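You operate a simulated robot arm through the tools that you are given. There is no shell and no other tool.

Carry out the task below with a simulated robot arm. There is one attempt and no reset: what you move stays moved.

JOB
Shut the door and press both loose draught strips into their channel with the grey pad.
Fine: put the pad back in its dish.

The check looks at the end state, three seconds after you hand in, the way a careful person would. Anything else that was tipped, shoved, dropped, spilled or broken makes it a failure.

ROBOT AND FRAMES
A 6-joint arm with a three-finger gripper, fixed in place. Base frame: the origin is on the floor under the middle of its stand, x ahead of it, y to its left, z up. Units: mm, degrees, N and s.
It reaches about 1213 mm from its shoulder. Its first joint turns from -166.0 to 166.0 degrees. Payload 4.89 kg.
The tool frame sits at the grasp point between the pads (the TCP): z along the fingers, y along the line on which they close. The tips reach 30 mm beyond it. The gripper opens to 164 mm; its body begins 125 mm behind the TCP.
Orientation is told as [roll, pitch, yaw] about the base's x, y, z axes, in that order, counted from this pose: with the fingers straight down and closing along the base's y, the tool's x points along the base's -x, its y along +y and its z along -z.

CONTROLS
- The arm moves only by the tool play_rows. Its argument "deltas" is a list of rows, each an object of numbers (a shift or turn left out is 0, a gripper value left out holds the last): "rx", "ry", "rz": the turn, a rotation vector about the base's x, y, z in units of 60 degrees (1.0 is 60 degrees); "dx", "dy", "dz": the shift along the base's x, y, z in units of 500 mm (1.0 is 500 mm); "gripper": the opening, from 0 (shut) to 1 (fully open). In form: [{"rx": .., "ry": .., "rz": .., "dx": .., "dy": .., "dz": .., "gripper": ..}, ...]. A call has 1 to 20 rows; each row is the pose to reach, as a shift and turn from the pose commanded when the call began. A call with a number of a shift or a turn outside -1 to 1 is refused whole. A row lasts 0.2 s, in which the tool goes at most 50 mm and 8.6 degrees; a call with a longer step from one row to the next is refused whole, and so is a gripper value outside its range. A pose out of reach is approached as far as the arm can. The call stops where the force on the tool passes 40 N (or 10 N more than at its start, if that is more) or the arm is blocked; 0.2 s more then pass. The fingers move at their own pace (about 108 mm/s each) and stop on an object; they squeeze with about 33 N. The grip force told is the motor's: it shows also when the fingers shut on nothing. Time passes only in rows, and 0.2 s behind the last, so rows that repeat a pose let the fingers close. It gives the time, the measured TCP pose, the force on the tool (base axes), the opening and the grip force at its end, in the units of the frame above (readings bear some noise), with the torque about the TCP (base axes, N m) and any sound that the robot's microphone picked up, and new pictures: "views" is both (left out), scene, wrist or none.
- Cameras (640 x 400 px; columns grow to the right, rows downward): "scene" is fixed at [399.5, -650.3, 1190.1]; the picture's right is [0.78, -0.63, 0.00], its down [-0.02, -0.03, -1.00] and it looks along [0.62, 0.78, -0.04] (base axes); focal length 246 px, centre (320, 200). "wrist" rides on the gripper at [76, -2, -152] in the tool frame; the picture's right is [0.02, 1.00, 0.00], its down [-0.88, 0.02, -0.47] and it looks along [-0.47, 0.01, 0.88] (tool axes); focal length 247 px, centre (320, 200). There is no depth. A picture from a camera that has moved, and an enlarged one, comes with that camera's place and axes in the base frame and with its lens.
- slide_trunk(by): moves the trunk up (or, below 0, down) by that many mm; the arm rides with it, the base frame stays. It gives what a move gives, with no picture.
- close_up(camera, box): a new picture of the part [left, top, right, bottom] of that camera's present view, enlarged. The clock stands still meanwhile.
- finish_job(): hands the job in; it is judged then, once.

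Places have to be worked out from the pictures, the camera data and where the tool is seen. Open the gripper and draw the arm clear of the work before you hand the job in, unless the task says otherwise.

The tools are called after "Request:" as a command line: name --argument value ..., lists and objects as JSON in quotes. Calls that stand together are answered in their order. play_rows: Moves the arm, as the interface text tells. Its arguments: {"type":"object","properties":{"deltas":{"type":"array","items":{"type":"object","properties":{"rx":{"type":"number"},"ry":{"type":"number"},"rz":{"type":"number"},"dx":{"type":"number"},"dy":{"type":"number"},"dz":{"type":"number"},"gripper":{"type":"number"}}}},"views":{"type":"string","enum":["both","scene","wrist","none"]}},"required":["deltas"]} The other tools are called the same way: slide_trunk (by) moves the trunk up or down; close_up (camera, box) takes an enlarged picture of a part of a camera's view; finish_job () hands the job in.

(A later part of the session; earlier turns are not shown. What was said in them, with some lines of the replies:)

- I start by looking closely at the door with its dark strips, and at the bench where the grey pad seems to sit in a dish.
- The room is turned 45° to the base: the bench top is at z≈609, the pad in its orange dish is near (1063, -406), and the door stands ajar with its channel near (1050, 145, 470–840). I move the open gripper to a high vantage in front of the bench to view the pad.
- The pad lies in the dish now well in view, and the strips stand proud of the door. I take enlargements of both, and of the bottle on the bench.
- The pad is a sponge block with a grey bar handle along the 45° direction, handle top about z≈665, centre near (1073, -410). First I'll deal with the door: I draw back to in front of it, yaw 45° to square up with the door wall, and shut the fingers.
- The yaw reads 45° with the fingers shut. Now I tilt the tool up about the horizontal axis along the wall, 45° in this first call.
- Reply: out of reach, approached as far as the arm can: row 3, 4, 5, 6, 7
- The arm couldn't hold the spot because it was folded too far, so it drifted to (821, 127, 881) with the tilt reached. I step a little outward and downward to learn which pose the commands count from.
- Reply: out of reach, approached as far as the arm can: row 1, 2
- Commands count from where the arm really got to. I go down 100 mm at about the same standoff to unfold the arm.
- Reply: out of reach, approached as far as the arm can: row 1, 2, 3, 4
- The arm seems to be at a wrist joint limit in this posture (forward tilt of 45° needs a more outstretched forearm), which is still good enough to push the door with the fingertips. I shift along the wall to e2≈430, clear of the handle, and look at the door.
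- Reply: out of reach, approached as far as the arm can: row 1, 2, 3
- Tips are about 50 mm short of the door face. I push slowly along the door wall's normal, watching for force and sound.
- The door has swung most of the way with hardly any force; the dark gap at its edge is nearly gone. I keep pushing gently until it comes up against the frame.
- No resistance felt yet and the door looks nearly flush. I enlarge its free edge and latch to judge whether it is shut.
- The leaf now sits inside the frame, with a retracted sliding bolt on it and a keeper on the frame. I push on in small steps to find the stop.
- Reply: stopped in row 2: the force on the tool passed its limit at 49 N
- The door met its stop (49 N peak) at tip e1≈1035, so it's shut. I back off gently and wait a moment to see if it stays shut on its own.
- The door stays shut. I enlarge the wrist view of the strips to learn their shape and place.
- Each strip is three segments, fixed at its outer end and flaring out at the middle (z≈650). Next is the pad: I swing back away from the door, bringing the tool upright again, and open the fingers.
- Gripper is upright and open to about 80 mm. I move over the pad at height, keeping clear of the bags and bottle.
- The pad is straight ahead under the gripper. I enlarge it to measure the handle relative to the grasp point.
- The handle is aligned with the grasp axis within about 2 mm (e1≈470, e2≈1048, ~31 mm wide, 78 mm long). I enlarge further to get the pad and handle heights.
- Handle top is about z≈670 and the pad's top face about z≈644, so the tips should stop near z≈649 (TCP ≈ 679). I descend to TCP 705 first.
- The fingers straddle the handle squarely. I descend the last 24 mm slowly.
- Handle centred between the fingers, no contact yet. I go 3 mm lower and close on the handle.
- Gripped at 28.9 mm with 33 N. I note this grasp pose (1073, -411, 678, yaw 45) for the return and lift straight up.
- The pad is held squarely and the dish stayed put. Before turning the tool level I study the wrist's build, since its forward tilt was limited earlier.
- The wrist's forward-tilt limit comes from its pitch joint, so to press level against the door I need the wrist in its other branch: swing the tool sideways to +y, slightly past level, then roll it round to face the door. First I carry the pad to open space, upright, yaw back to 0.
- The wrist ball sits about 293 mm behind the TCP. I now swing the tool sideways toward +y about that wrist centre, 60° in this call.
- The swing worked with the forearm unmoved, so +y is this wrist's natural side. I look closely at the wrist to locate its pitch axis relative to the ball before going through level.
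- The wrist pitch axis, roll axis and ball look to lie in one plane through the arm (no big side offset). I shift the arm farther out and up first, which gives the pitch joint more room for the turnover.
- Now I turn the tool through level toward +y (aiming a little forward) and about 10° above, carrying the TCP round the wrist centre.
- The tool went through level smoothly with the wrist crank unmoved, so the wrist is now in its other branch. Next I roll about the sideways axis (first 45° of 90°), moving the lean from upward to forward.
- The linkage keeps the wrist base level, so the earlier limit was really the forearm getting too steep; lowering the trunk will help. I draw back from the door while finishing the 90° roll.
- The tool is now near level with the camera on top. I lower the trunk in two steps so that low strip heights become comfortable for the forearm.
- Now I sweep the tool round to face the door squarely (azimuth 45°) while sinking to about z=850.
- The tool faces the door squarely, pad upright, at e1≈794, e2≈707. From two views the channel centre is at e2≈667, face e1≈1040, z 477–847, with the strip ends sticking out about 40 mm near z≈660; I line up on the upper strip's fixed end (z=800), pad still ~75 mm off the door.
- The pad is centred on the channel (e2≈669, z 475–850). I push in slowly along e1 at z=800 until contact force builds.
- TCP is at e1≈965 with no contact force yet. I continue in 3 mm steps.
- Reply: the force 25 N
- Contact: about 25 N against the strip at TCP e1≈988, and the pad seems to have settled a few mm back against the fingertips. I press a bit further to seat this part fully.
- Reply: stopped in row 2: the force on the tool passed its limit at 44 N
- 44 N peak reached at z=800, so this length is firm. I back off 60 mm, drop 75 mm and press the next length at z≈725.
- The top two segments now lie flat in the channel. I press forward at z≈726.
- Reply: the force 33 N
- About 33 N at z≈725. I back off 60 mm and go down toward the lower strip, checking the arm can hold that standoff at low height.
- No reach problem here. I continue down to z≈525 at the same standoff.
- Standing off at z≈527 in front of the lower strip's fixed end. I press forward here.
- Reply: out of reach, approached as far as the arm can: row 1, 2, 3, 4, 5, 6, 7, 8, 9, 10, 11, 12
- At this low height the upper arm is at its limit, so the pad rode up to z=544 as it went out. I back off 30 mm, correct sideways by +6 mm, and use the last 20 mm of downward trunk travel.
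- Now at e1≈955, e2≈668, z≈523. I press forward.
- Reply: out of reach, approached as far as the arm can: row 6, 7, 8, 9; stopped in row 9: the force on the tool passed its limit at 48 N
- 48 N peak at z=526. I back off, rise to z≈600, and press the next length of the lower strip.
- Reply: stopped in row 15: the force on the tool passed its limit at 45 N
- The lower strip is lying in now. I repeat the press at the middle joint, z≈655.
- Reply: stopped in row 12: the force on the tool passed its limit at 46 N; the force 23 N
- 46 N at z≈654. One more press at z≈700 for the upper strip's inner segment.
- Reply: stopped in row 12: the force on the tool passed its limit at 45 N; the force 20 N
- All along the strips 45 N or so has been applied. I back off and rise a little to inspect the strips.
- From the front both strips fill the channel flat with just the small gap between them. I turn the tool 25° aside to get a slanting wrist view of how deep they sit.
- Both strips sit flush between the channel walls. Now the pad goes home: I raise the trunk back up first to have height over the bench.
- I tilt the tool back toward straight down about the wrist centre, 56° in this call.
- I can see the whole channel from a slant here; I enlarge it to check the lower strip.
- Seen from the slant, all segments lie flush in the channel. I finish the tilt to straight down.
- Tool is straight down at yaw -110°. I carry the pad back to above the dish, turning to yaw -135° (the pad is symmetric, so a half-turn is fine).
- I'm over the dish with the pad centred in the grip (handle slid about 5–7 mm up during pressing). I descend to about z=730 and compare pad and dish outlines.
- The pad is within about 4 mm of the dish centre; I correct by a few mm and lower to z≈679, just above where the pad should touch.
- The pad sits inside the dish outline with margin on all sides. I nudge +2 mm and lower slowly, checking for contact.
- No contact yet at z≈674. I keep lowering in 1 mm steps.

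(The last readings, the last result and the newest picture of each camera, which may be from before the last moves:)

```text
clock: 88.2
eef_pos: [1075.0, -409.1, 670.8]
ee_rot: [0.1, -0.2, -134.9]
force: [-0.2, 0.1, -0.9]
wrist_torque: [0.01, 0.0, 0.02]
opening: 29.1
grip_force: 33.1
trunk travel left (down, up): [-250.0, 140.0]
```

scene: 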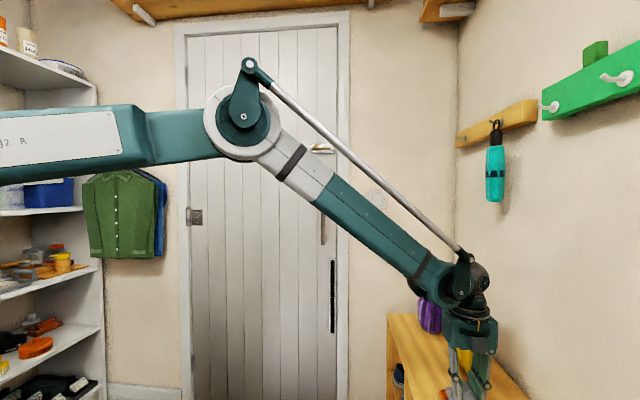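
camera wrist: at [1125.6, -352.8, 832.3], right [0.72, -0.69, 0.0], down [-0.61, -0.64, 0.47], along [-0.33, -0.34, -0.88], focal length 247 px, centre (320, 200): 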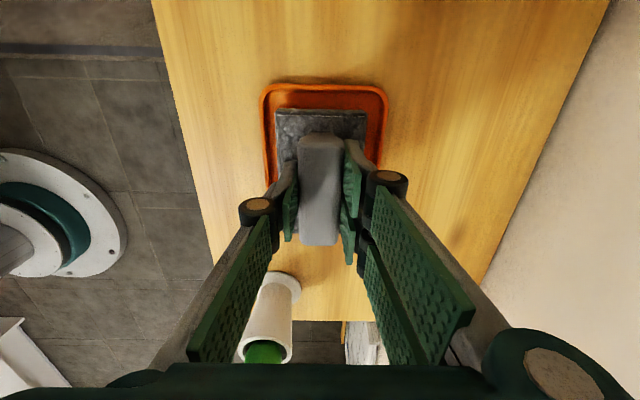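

Request:
play_rows --deltas '[{"dz": -0.002}, {"dz": -0.004}, {"dz": -0.004}]' --views "wrist"

Request:
close_up --camera "scene" --box '[425, 345, 515, 400]'

Request:
close_up --camera "wrist" --box '[220, 40, 420, 290]'

```text
clock: 89.0
eef_pos: [1075.0, -409.1, 670.3]
ee_rot: [0.2, 0.0, -135.0]
force: [2.0, 0.0, 6.9]
wrist_torque: [-0.28, 0.22, 0.05]
opening: 29.0
grip_force: 32.7
trunk travel left (down, up): [-250.0, 140.0]
camera wrist: at [1127.3, -352.5, 823.2], right [0.72, -0.69, 0.0], down [-0.61, -0.64, 0.47], along [-0.33, -0.34, -0.88], focal length 247 px, centre (320, 200)
```

wrist: 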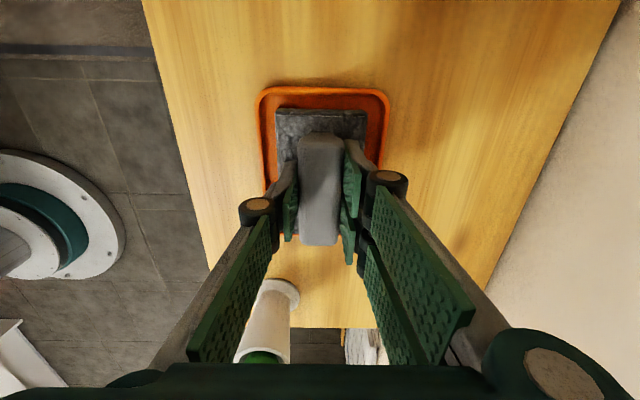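

```text
7.11 times, centred on (470, 372) of scene
camera zoom: at [399.5, -650.3, 1190.1], right [0.78, -0.63, 0.0], down [-0.02, -0.03, -1.0], along [0.62, 0.78, -0.04], focal length 1752 px, centre (-747, -1027)
```

zoom: 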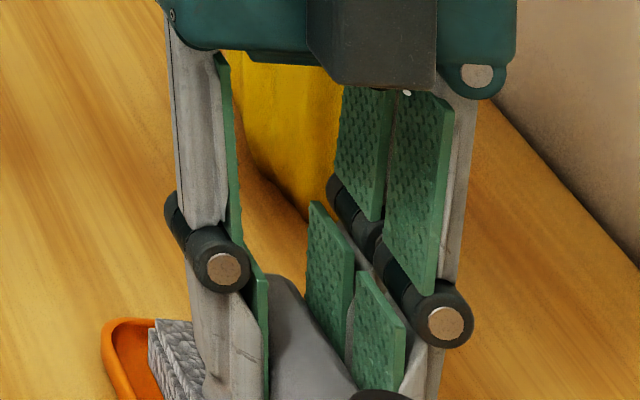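

```text
1.60 times, centred on (320, 165) of wrist
camera zoom: at [1127.3, -352.5, 823.2], right [0.72, -0.69, 0.0], down [-0.61, -0.64, 0.47], along [-0.33, -0.34, -0.88], focal length 395 px, centre (320, 256)
```

zoom: 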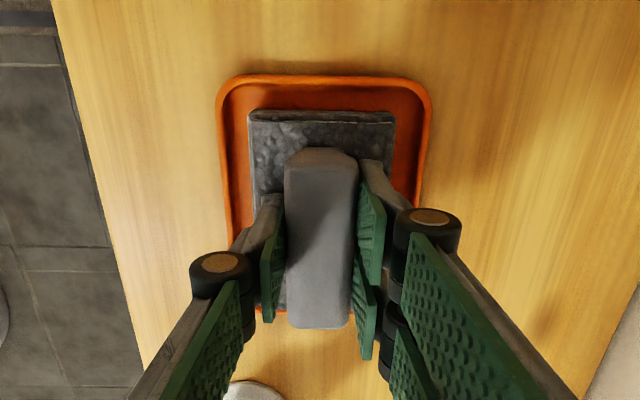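

First touch (6.9 N up) with torque showing only the pad's near end (−e1) bears, so it sits on the dish's sloped wall. I lift 5 mm, shift 3.5 mm toward +e1, and lower again.

Request:
play_rows --deltas '[{"dz": 0.006}, {"dz": 0.012}, {"dx": 0.005, "dy": 0.005, "dz": 0.012}, {"dx": 0.005, "dy": 0.005, "dz": 0.008}, {"dx": 0.005, "dy": 0.005, "dz": 0.004}, {"dx": 0.005, "dy": 0.005, "dz": 0.001}, {"dx": 0.005, "dy": 0.005, "dz": 0.001}]' --views "wrist"

Request:
close_up --camera "wrist" --box '[240, 70, 400, 180]'

```text
clock: 90.6
eef_pos: [1078.5, -406.7, 669.7]
ee_rot: [0.1, -0.1, -134.9]
force: [1.3, -1.1, 3.0]
wrist_torque: [-0.15, 0.07, 0.08]
opening: 29.2
grip_force: 33.0
trunk travel left (down, up): [-250.0, 140.0]
camera wrist: at [1129.9, -350.0, 823.2], right [0.72, -0.69, 0.0], down [-0.61, -0.64, 0.47], along [-0.33, -0.34, -0.88], focal length 247 px, centre (320, 200)
```

wrist: 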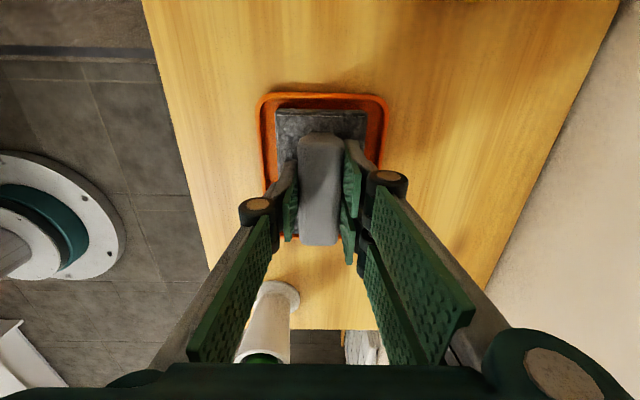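

```text
3.64 times, centred on (320, 125) of wrist
camera zoom: at [1129.9, -350.0, 823.2], right [0.72, -0.69, 0.0], down [-0.61, -0.64, 0.47], along [-0.33, -0.34, -0.88], focal length 898 px, centre (320, 473)
```

zoom: 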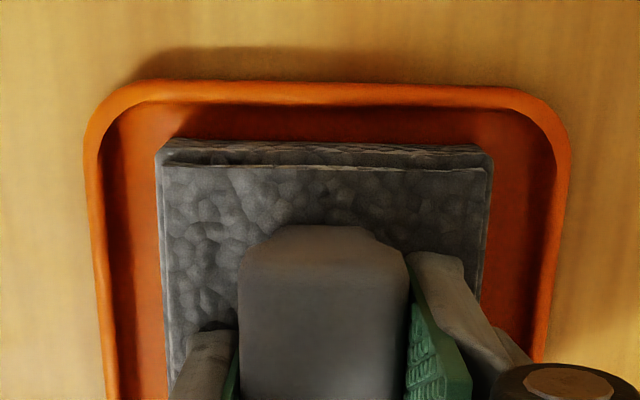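

The pad end shows an even gap to the dish wall now, and the touch height is the same as before, so it rests on the dish floor with a slight tilt in the grip. I lower 1 mm more and open the fingers gently.

Request:
play_rows --deltas '[{"dz": -0.002}, {"dz": -0.003}, {"dz": -0.003}]' --views "none"

```text
clock: 91.4
eef_pos: [1077.9, -405.9, 670.6]
ee_rot: [0.1, 0.1, -135.0]
force: [-2.2, -3.8, 20.0]
wrist_torque: [-0.43, 0.37, -0.02]
opening: 29.1
grip_force: 33.2
trunk travel left (down, up): [-250.0, 140.0]
```

20 N now bears and the load has moved toward the middle, so it's flat on the floor. I ease up 1 mm and open the fingers.

Request:
play_rows --deltas '[{"dz": 0.002}, {"dz": 0.002, "gripper": 0.22}, {"dz": 0.002, "gripper": 0.28}, {"dz": 0.002, "gripper": 0.36}, {"dz": 0.002, "gripper": 0.44}, {"dz": 0.002, "gripper": 0.5}, {"dz": 0.002, "gripper": 0.5}]' --views "both"

Request:
close_up --camera "wrist" --box '[220, 40, 420, 290]'

Request:
close_up --camera "scene" --box '[425, 345, 515, 400]'

```text
clock: 93.0
eef_pos: [1078.3, -405.1, 668.1]
ee_rot: [0.1, 0.0, -135.0]
force: [-0.1, 0.7, -1.0]
wrist_torque: [-0.01, -0.01, 0.03]
opening: 81.8
grip_force: 0.0
trunk travel left (down, up): [-250.0, 140.0]
camera wrist: at [1130.5, -349.7, 821.8], right [0.72, -0.69, 0.0], down [-0.61, -0.64, 0.47], along [-0.33, -0.34, -0.88], focal length 247 px, centre (320, 200)
```

scene: 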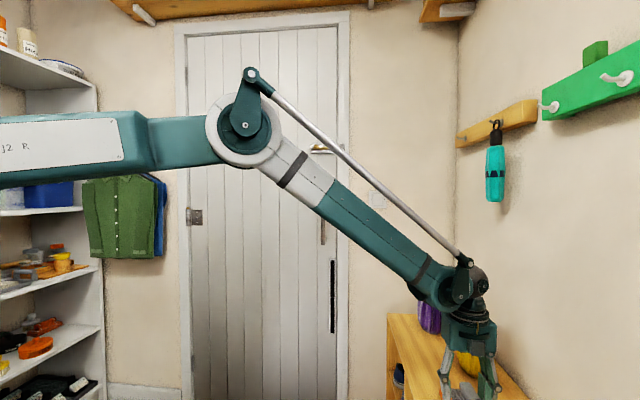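
wrist: 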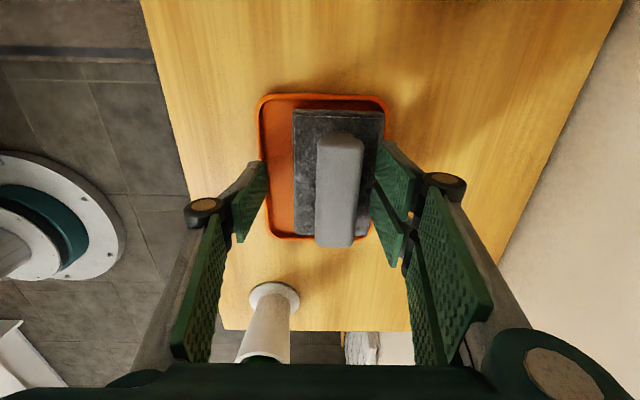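

```text
1.60 times, centred on (320, 165) of wrist
camera zoom: at [1130.5, -349.7, 821.8], right [0.72, -0.69, 0.0], down [-0.61, -0.64, 0.47], along [-0.33, -0.34, -0.88], focal length 395 px, centre (320, 256)
```

zoom: 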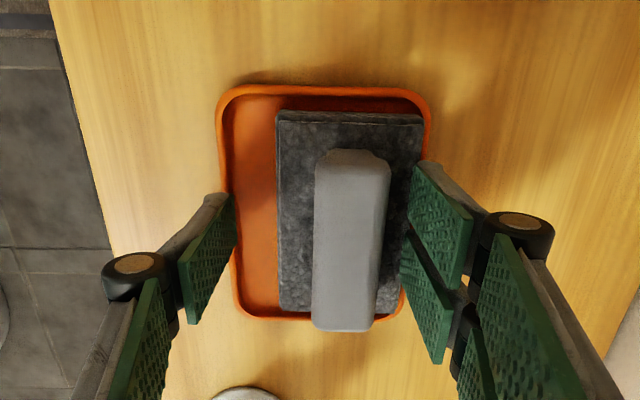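

```text
7.11 times, centred on (470, 372) of scene
camera zoom: at [399.5, -650.3, 1190.1], right [0.78, -0.63, 0.0], down [-0.02, -0.03, -1.0], along [0.62, 0.78, -0.04], focal length 1752 px, centre (-747, -1027)
```

zoom: 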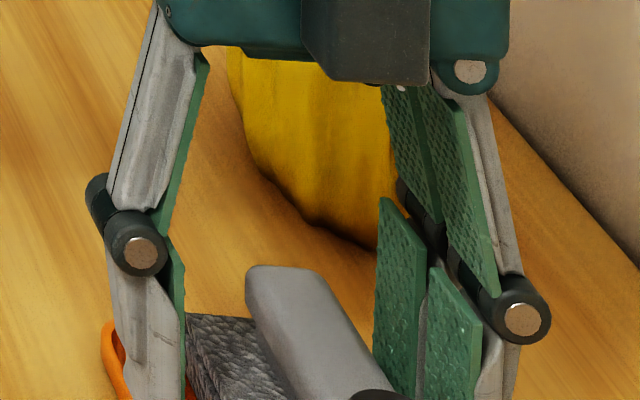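

Opening dragged the pad about 17 mm toward +e2; I look closely whether it still lies flat within the dish.

Request:
close_up --camera "wrist" --box '[250, 80, 410, 250]'

Request:
close_up --camera "scene" --box '[435, 370, 500, 400]'

```text
2.35 times, centred on (330, 165) of wrist
camera zoom: at [1130.5, -349.7, 821.8], right [0.72, -0.69, 0.0], down [-0.61, -0.64, 0.47], along [-0.33, -0.34, -0.88], focal length 581 px, centre (296, 282)
```

zoom: 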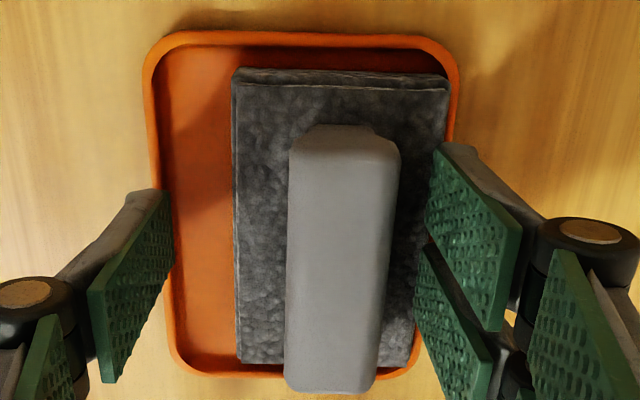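

```text
9.85 times, centred on (468, 385) of scene
camera zoom: at [399.5, -650.3, 1190.1], right [0.78, -0.63, 0.0], down [-0.02, -0.03, -1.0], along [0.62, 0.78, -0.04], focal length 2425 px, centre (-1132, -1622)
```

zoom: 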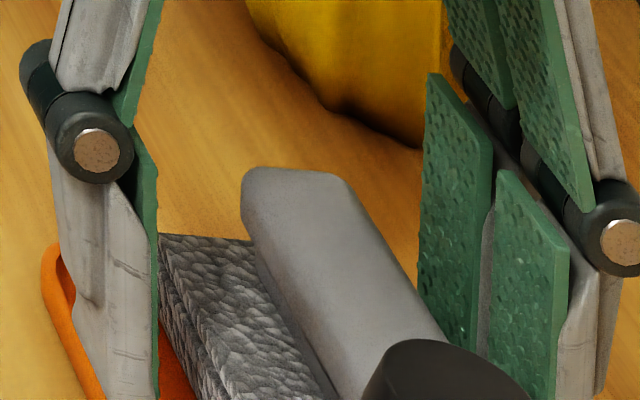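

The dish hasn't moved, but the pad is off-centre by ~12 mm and leans on the right wall because the tips were touching its back as they opened. I raise 10 mm and close slowly so the fingers push the handle back to the centre line.

Request:
play_rows --deltas '[{"dz": 0.01, "gripper": 0.5}, {"dz": 0.02, "gripper": 0.5}, {"dz": 0.02, "gripper": 0.44}, {"dz": 0.02, "gripper": 0.38}, {"dz": 0.02, "gripper": 0.33}, {"dz": 0.02, "gripper": 0.28}, {"dz": 0.02, "gripper": 0.24}, {"dz": 0.02, "gripper": 0.2}]' --views "both"

Request:
close_up --camera "wrist" --box '[250, 80, 410, 250]'

```text
clock: 94.8
eef_pos: [1078.7, -406.2, 677.9]
ee_rot: [0.1, 0.0, -135.1]
force: [-0.3, 0.6, -0.3]
wrist_torque: [-0.02, -0.01, 0.02]
opening: 32.9
grip_force: 0.0
trunk travel left (down, up): [-250.0, 140.0]
camera wrist: at [1130.4, -349.7, 832.1], right [0.72, -0.69, 0.0], down [-0.61, -0.64, 0.47], along [-0.33, -0.34, -0.88], focal length 247 px, centre (320, 200)
```

scene: 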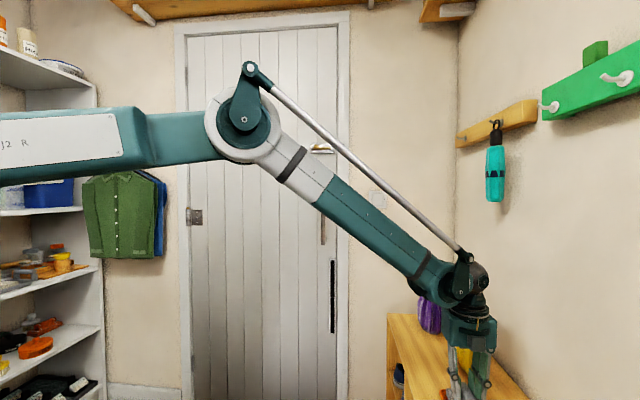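
wrist: 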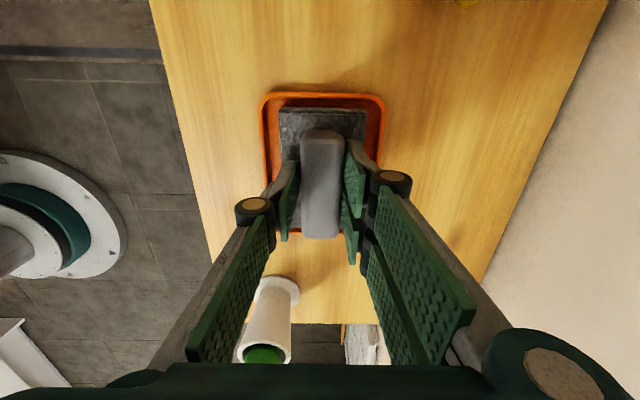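

```text
2.35 times, centred on (330, 165) of wrist
camera zoom: at [1130.4, -349.7, 832.1], right [0.72, -0.69, 0.0], down [-0.61, -0.64, 0.47], along [-0.33, -0.34, -0.88], focal length 581 px, centre (296, 282)
```

zoom: 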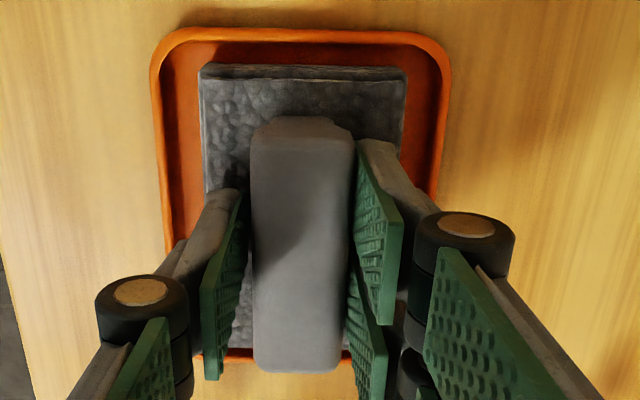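

The pad is back in the middle and the fingers just stand beside the handle with no grip force. I open again from here, with the tips clear of the pad.

Request:
play_rows --deltas '[{"dz": 0.002, "gripper": 0.24}, {"dz": 0.004, "gripper": 0.3}, {"dz": 0.004, "gripper": 0.38}, {"dz": 0.004, "gripper": 0.46}, {"dz": 0.004, "gripper": 0.52}, {"dz": 0.004, "gripper": 0.52}]' --views "both"

Request:
close_up --camera "wrist" --box '[250, 80, 410, 250]'

```text
clock: 96.2
eef_pos: [1078.6, -404.6, 681.5]
ee_rot: [0.1, 0.0, -135.0]
force: [0.7, 0.1, -0.8]
wrist_torque: [0.02, -0.01, -0.01]
opening: 85.3
grip_force: 0.1
trunk travel left (down, up): [-250.0, 140.0]
camera wrist: at [1130.2, -349.6, 834.3], right [0.72, -0.69, 0.0], down [-0.61, -0.64, 0.47], along [-0.33, -0.34, -0.88], focal length 247 px, centre (320, 200)
```

scene: 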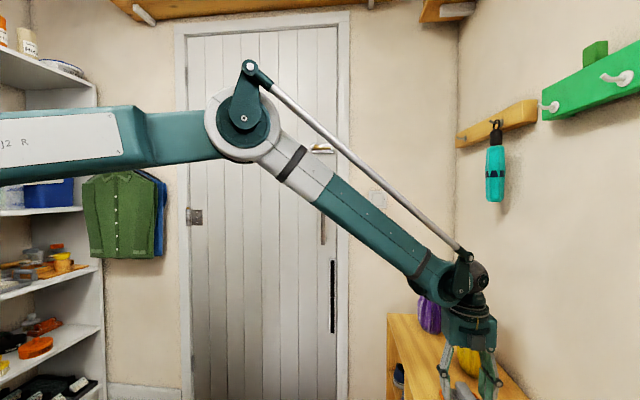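
wrist: 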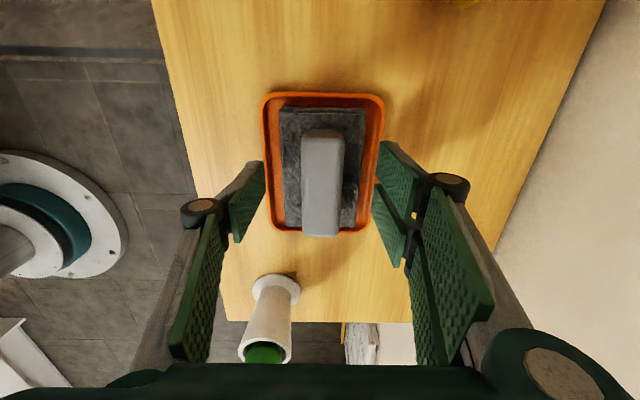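

```text
2.35 times, centred on (330, 165) of wrist
camera zoom: at [1130.2, -349.6, 834.3], right [0.72, -0.69, 0.0], down [-0.61, -0.64, 0.47], along [-0.33, -0.34, -0.88], focal length 581 px, centre (296, 282)
```

zoom: 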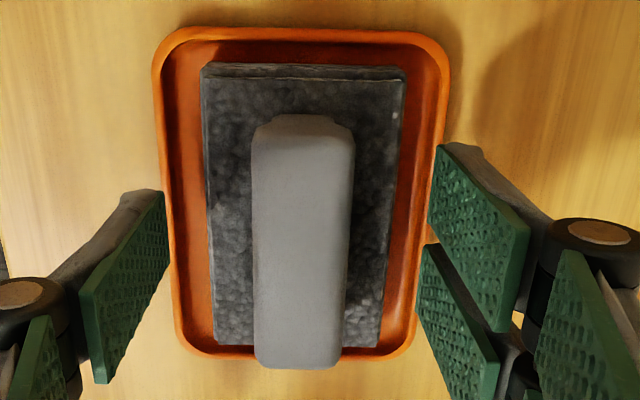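

Released cleanly: the pad lies at e1 417–521, just where it was, centred in the dish. I lift straight up and away.

Request:
play_rows --deltas '[{"dz": 0.02}, {"dz": 0.06}, {"dz": 0.12}, {"dz": 0.18}, {"dz": 0.25}, {"dz": 0.32}, {"dz": 0.38}, {"dz": 0.38}]' --views "both"

Request:
close_up --camera "wrist" --box '[230, 20, 410, 200]'

Request:
close_up --camera "scene" --box '[400, 260, 530, 400]'

```text
clock: 98.0
eef_pos: [1079.1, -405.6, 870.4]
ee_rot: [0.1, 0.0, -135.0]
force: [-0.7, -0.2, -0.2]
wrist_torque: [-0.02, -0.04, 0.01]
opening: 85.3
grip_force: 0.0
trunk travel left (down, up): [-250.0, 140.0]
camera wrist: at [1131.2, -349.2, 1023.3], right [0.72, -0.69, 0.0], down [-0.61, -0.64, 0.47], along [-0.33, -0.34, -0.88], focal length 247 px, centre (320, 200)
```

scene: 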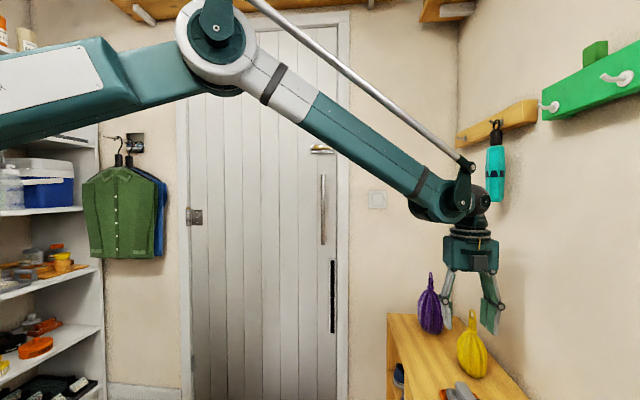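
wrist: 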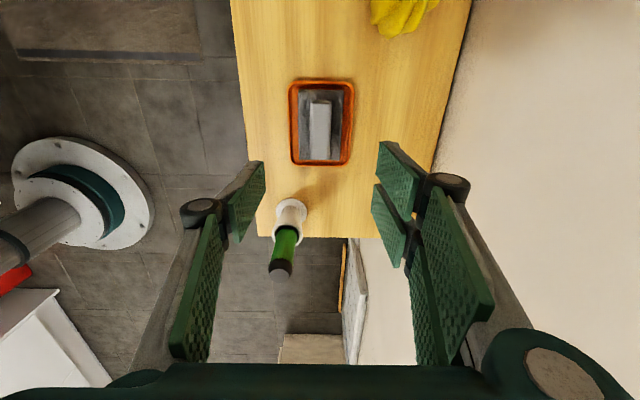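

```text
2.22 times, centred on (320, 110) of wrist
camera zoom: at [1131.2, -349.2, 1023.3], right [0.72, -0.69, 0.0], down [-0.61, -0.64, 0.47], along [-0.33, -0.34, -0.88], focal length 549 px, centre (320, 400)
```

zoom: 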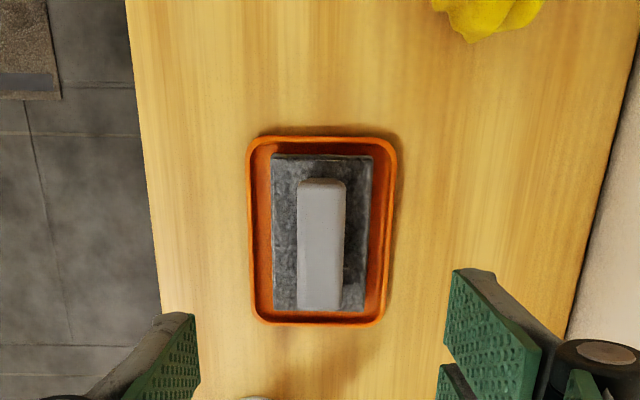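

```text
2.86 times, centred on (465, 330) of scene
camera zoom: at [399.5, -650.3, 1190.1], right [0.78, -0.63, 0.0], down [-0.02, -0.03, -1.0], along [0.62, 0.78, -0.04], focal length 704 px, centre (-94, -171)
```

zoom: 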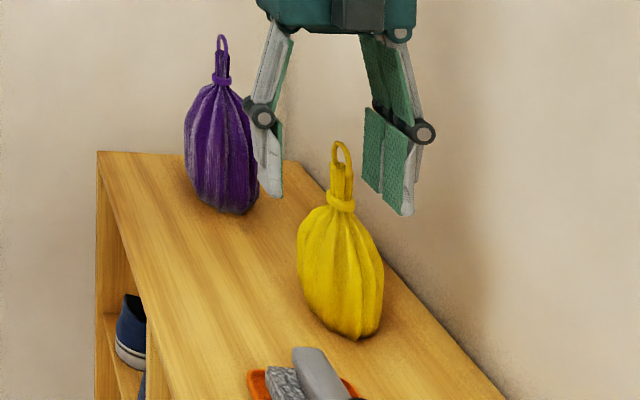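

Pad and dish look as they did at the start, and bags, bottle and shoes are untouched. I draw the arm back toward its starting area and check everything once more.

Request:
play_rows --deltas '[{"dx": -0.03, "dy": 0.025, "dz": 0.05}, {"dx": -0.09, "dy": 0.075, "dz": 0.09}, {"dx": -0.16, "dy": 0.13, "dz": 0.12}, {"dx": -0.23, "dy": 0.185, "dz": 0.15}, {"dx": -0.3, "dy": 0.24, "dz": 0.18}, {"dx": -0.37, "dy": 0.295, "dz": 0.21}, {"dx": -0.44, "dy": 0.35, "dz": 0.24}, {"dx": -0.51, "dy": 0.405, "dz": 0.27}, {"dx": -0.58, "dy": 0.46, "dz": 0.29}, {"dx": -0.65, "dy": 0.515, "dz": 0.3}, {"dx": -0.72, "dy": 0.57, "dz": 0.31}, {"dx": -0.72, "dy": 0.57, "dz": 0.31, "gripper": 1.0}, {"dx": -0.72, "dy": 0.57, "dz": 0.31, "gripper": 1.0}, {"dx": -0.72, "dy": 0.57, "dz": 0.31, "gripper": 1.0}]' --views "both"

Request:
close_up --camera "scene" --box '[300, 230, 400, 350]'

Request:
close_up --camera "scene" --box '[280, 110, 380, 210]'

Request:
close_up --camera "scene" --box '[400, 290, 530, 400]'

```text
clock: 101.0
eef_pos: [718.4, -120.8, 1027.6]
ee_rot: [0.1, -0.1, -135.1]
force: [0.0, 0.9, -0.2]
wrist_torque: [0.0, 0.04, 0.0]
opening: 164.3
grip_force: 0.1
trunk travel left (down, up): [-250.0, 140.0]
camera wrist: at [769.9, -65.2, 1180.4], right [0.72, -0.69, 0.0], down [-0.61, -0.64, 0.47], along [-0.33, -0.34, -0.88], focal length 247 px, centre (320, 200)
```

scene: 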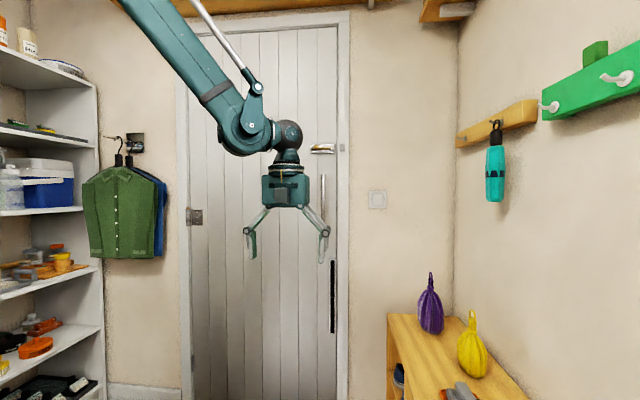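
wrist: 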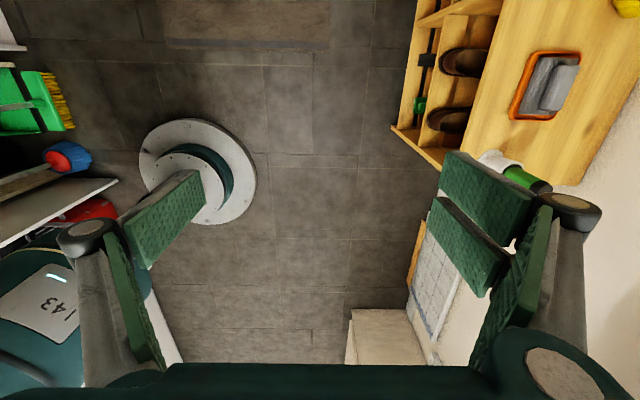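

```text
3.33 times, centred on (350, 290) of scene
camera zoom: at [399.5, -650.3, 1190.1], right [0.78, -0.63, 0.0], down [-0.02, -0.03, -1.0], along [0.62, 0.78, -0.04], focal length 821 px, centre (220, -100)
```

zoom: 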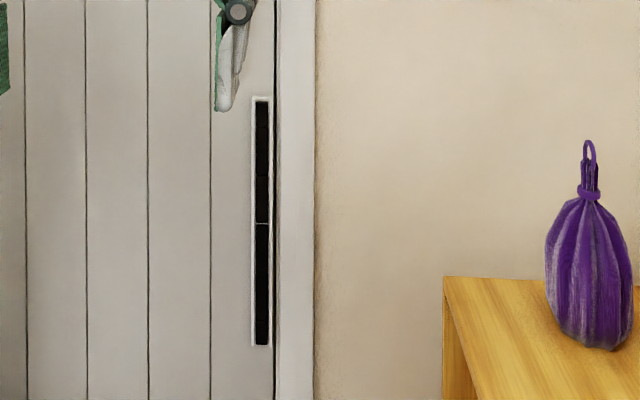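

```text
4.00 times, centred on (330, 160) of scene
camera zoom: at [399.5, -650.3, 1190.1], right [0.78, -0.63, 0.0], down [-0.02, -0.03, -1.0], along [0.62, 0.78, -0.04], focal length 985 px, centre (280, 360)
```

zoom: 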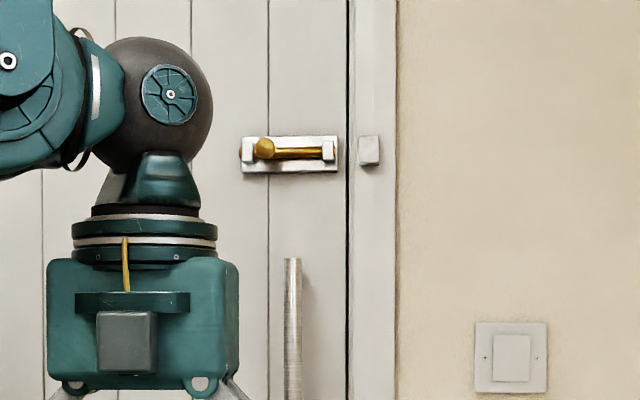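

```text
3.64 times, centred on (465, 345) of scene
camera zoom: at [399.5, -650.3, 1190.1], right [0.78, -0.63, 0.0], down [-0.02, -0.03, -1.0], along [0.62, 0.78, -0.04], focal length 896 px, centre (-207, -327)
```

zoom: 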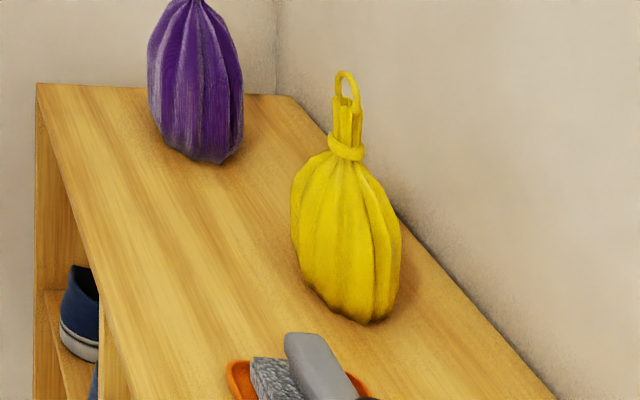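

The door is shut and staying shut. Both strips lie flush in the channel, and the pad rests flat in its dish. The bags, bottle and other items are where they were, and the gripper is open and clear, so I hand the job in.

Request:
finish_job

```text
The job is handed in.
```

The door is shut, both draught strips are pressed into their channel, and the grey pad is back in its dish. I handed the job in with the gripper open and the arm drawn clear.

- **Door:** I pushed it until it met its stop, and it stayed shut on its own. I left the sliding bolt undrawn, since you only asked for the door to be shut.
- **Strips:** I pressed along their full length with the pad, to 44–48 N at most spots. At one spot near the middle of the upper strip it was about 33 N. Seen from the front and from the side, all the segments sit flush in the channel.
- **Pad:** The first time I let go, it slid about 12 mm to one side of the dish. I pushed it back to the centre and released it again. It now lies flat where it started, turned half round, which makes no visible difference.

I could see no change to the bags, bottle, shoes or anything else near the work.
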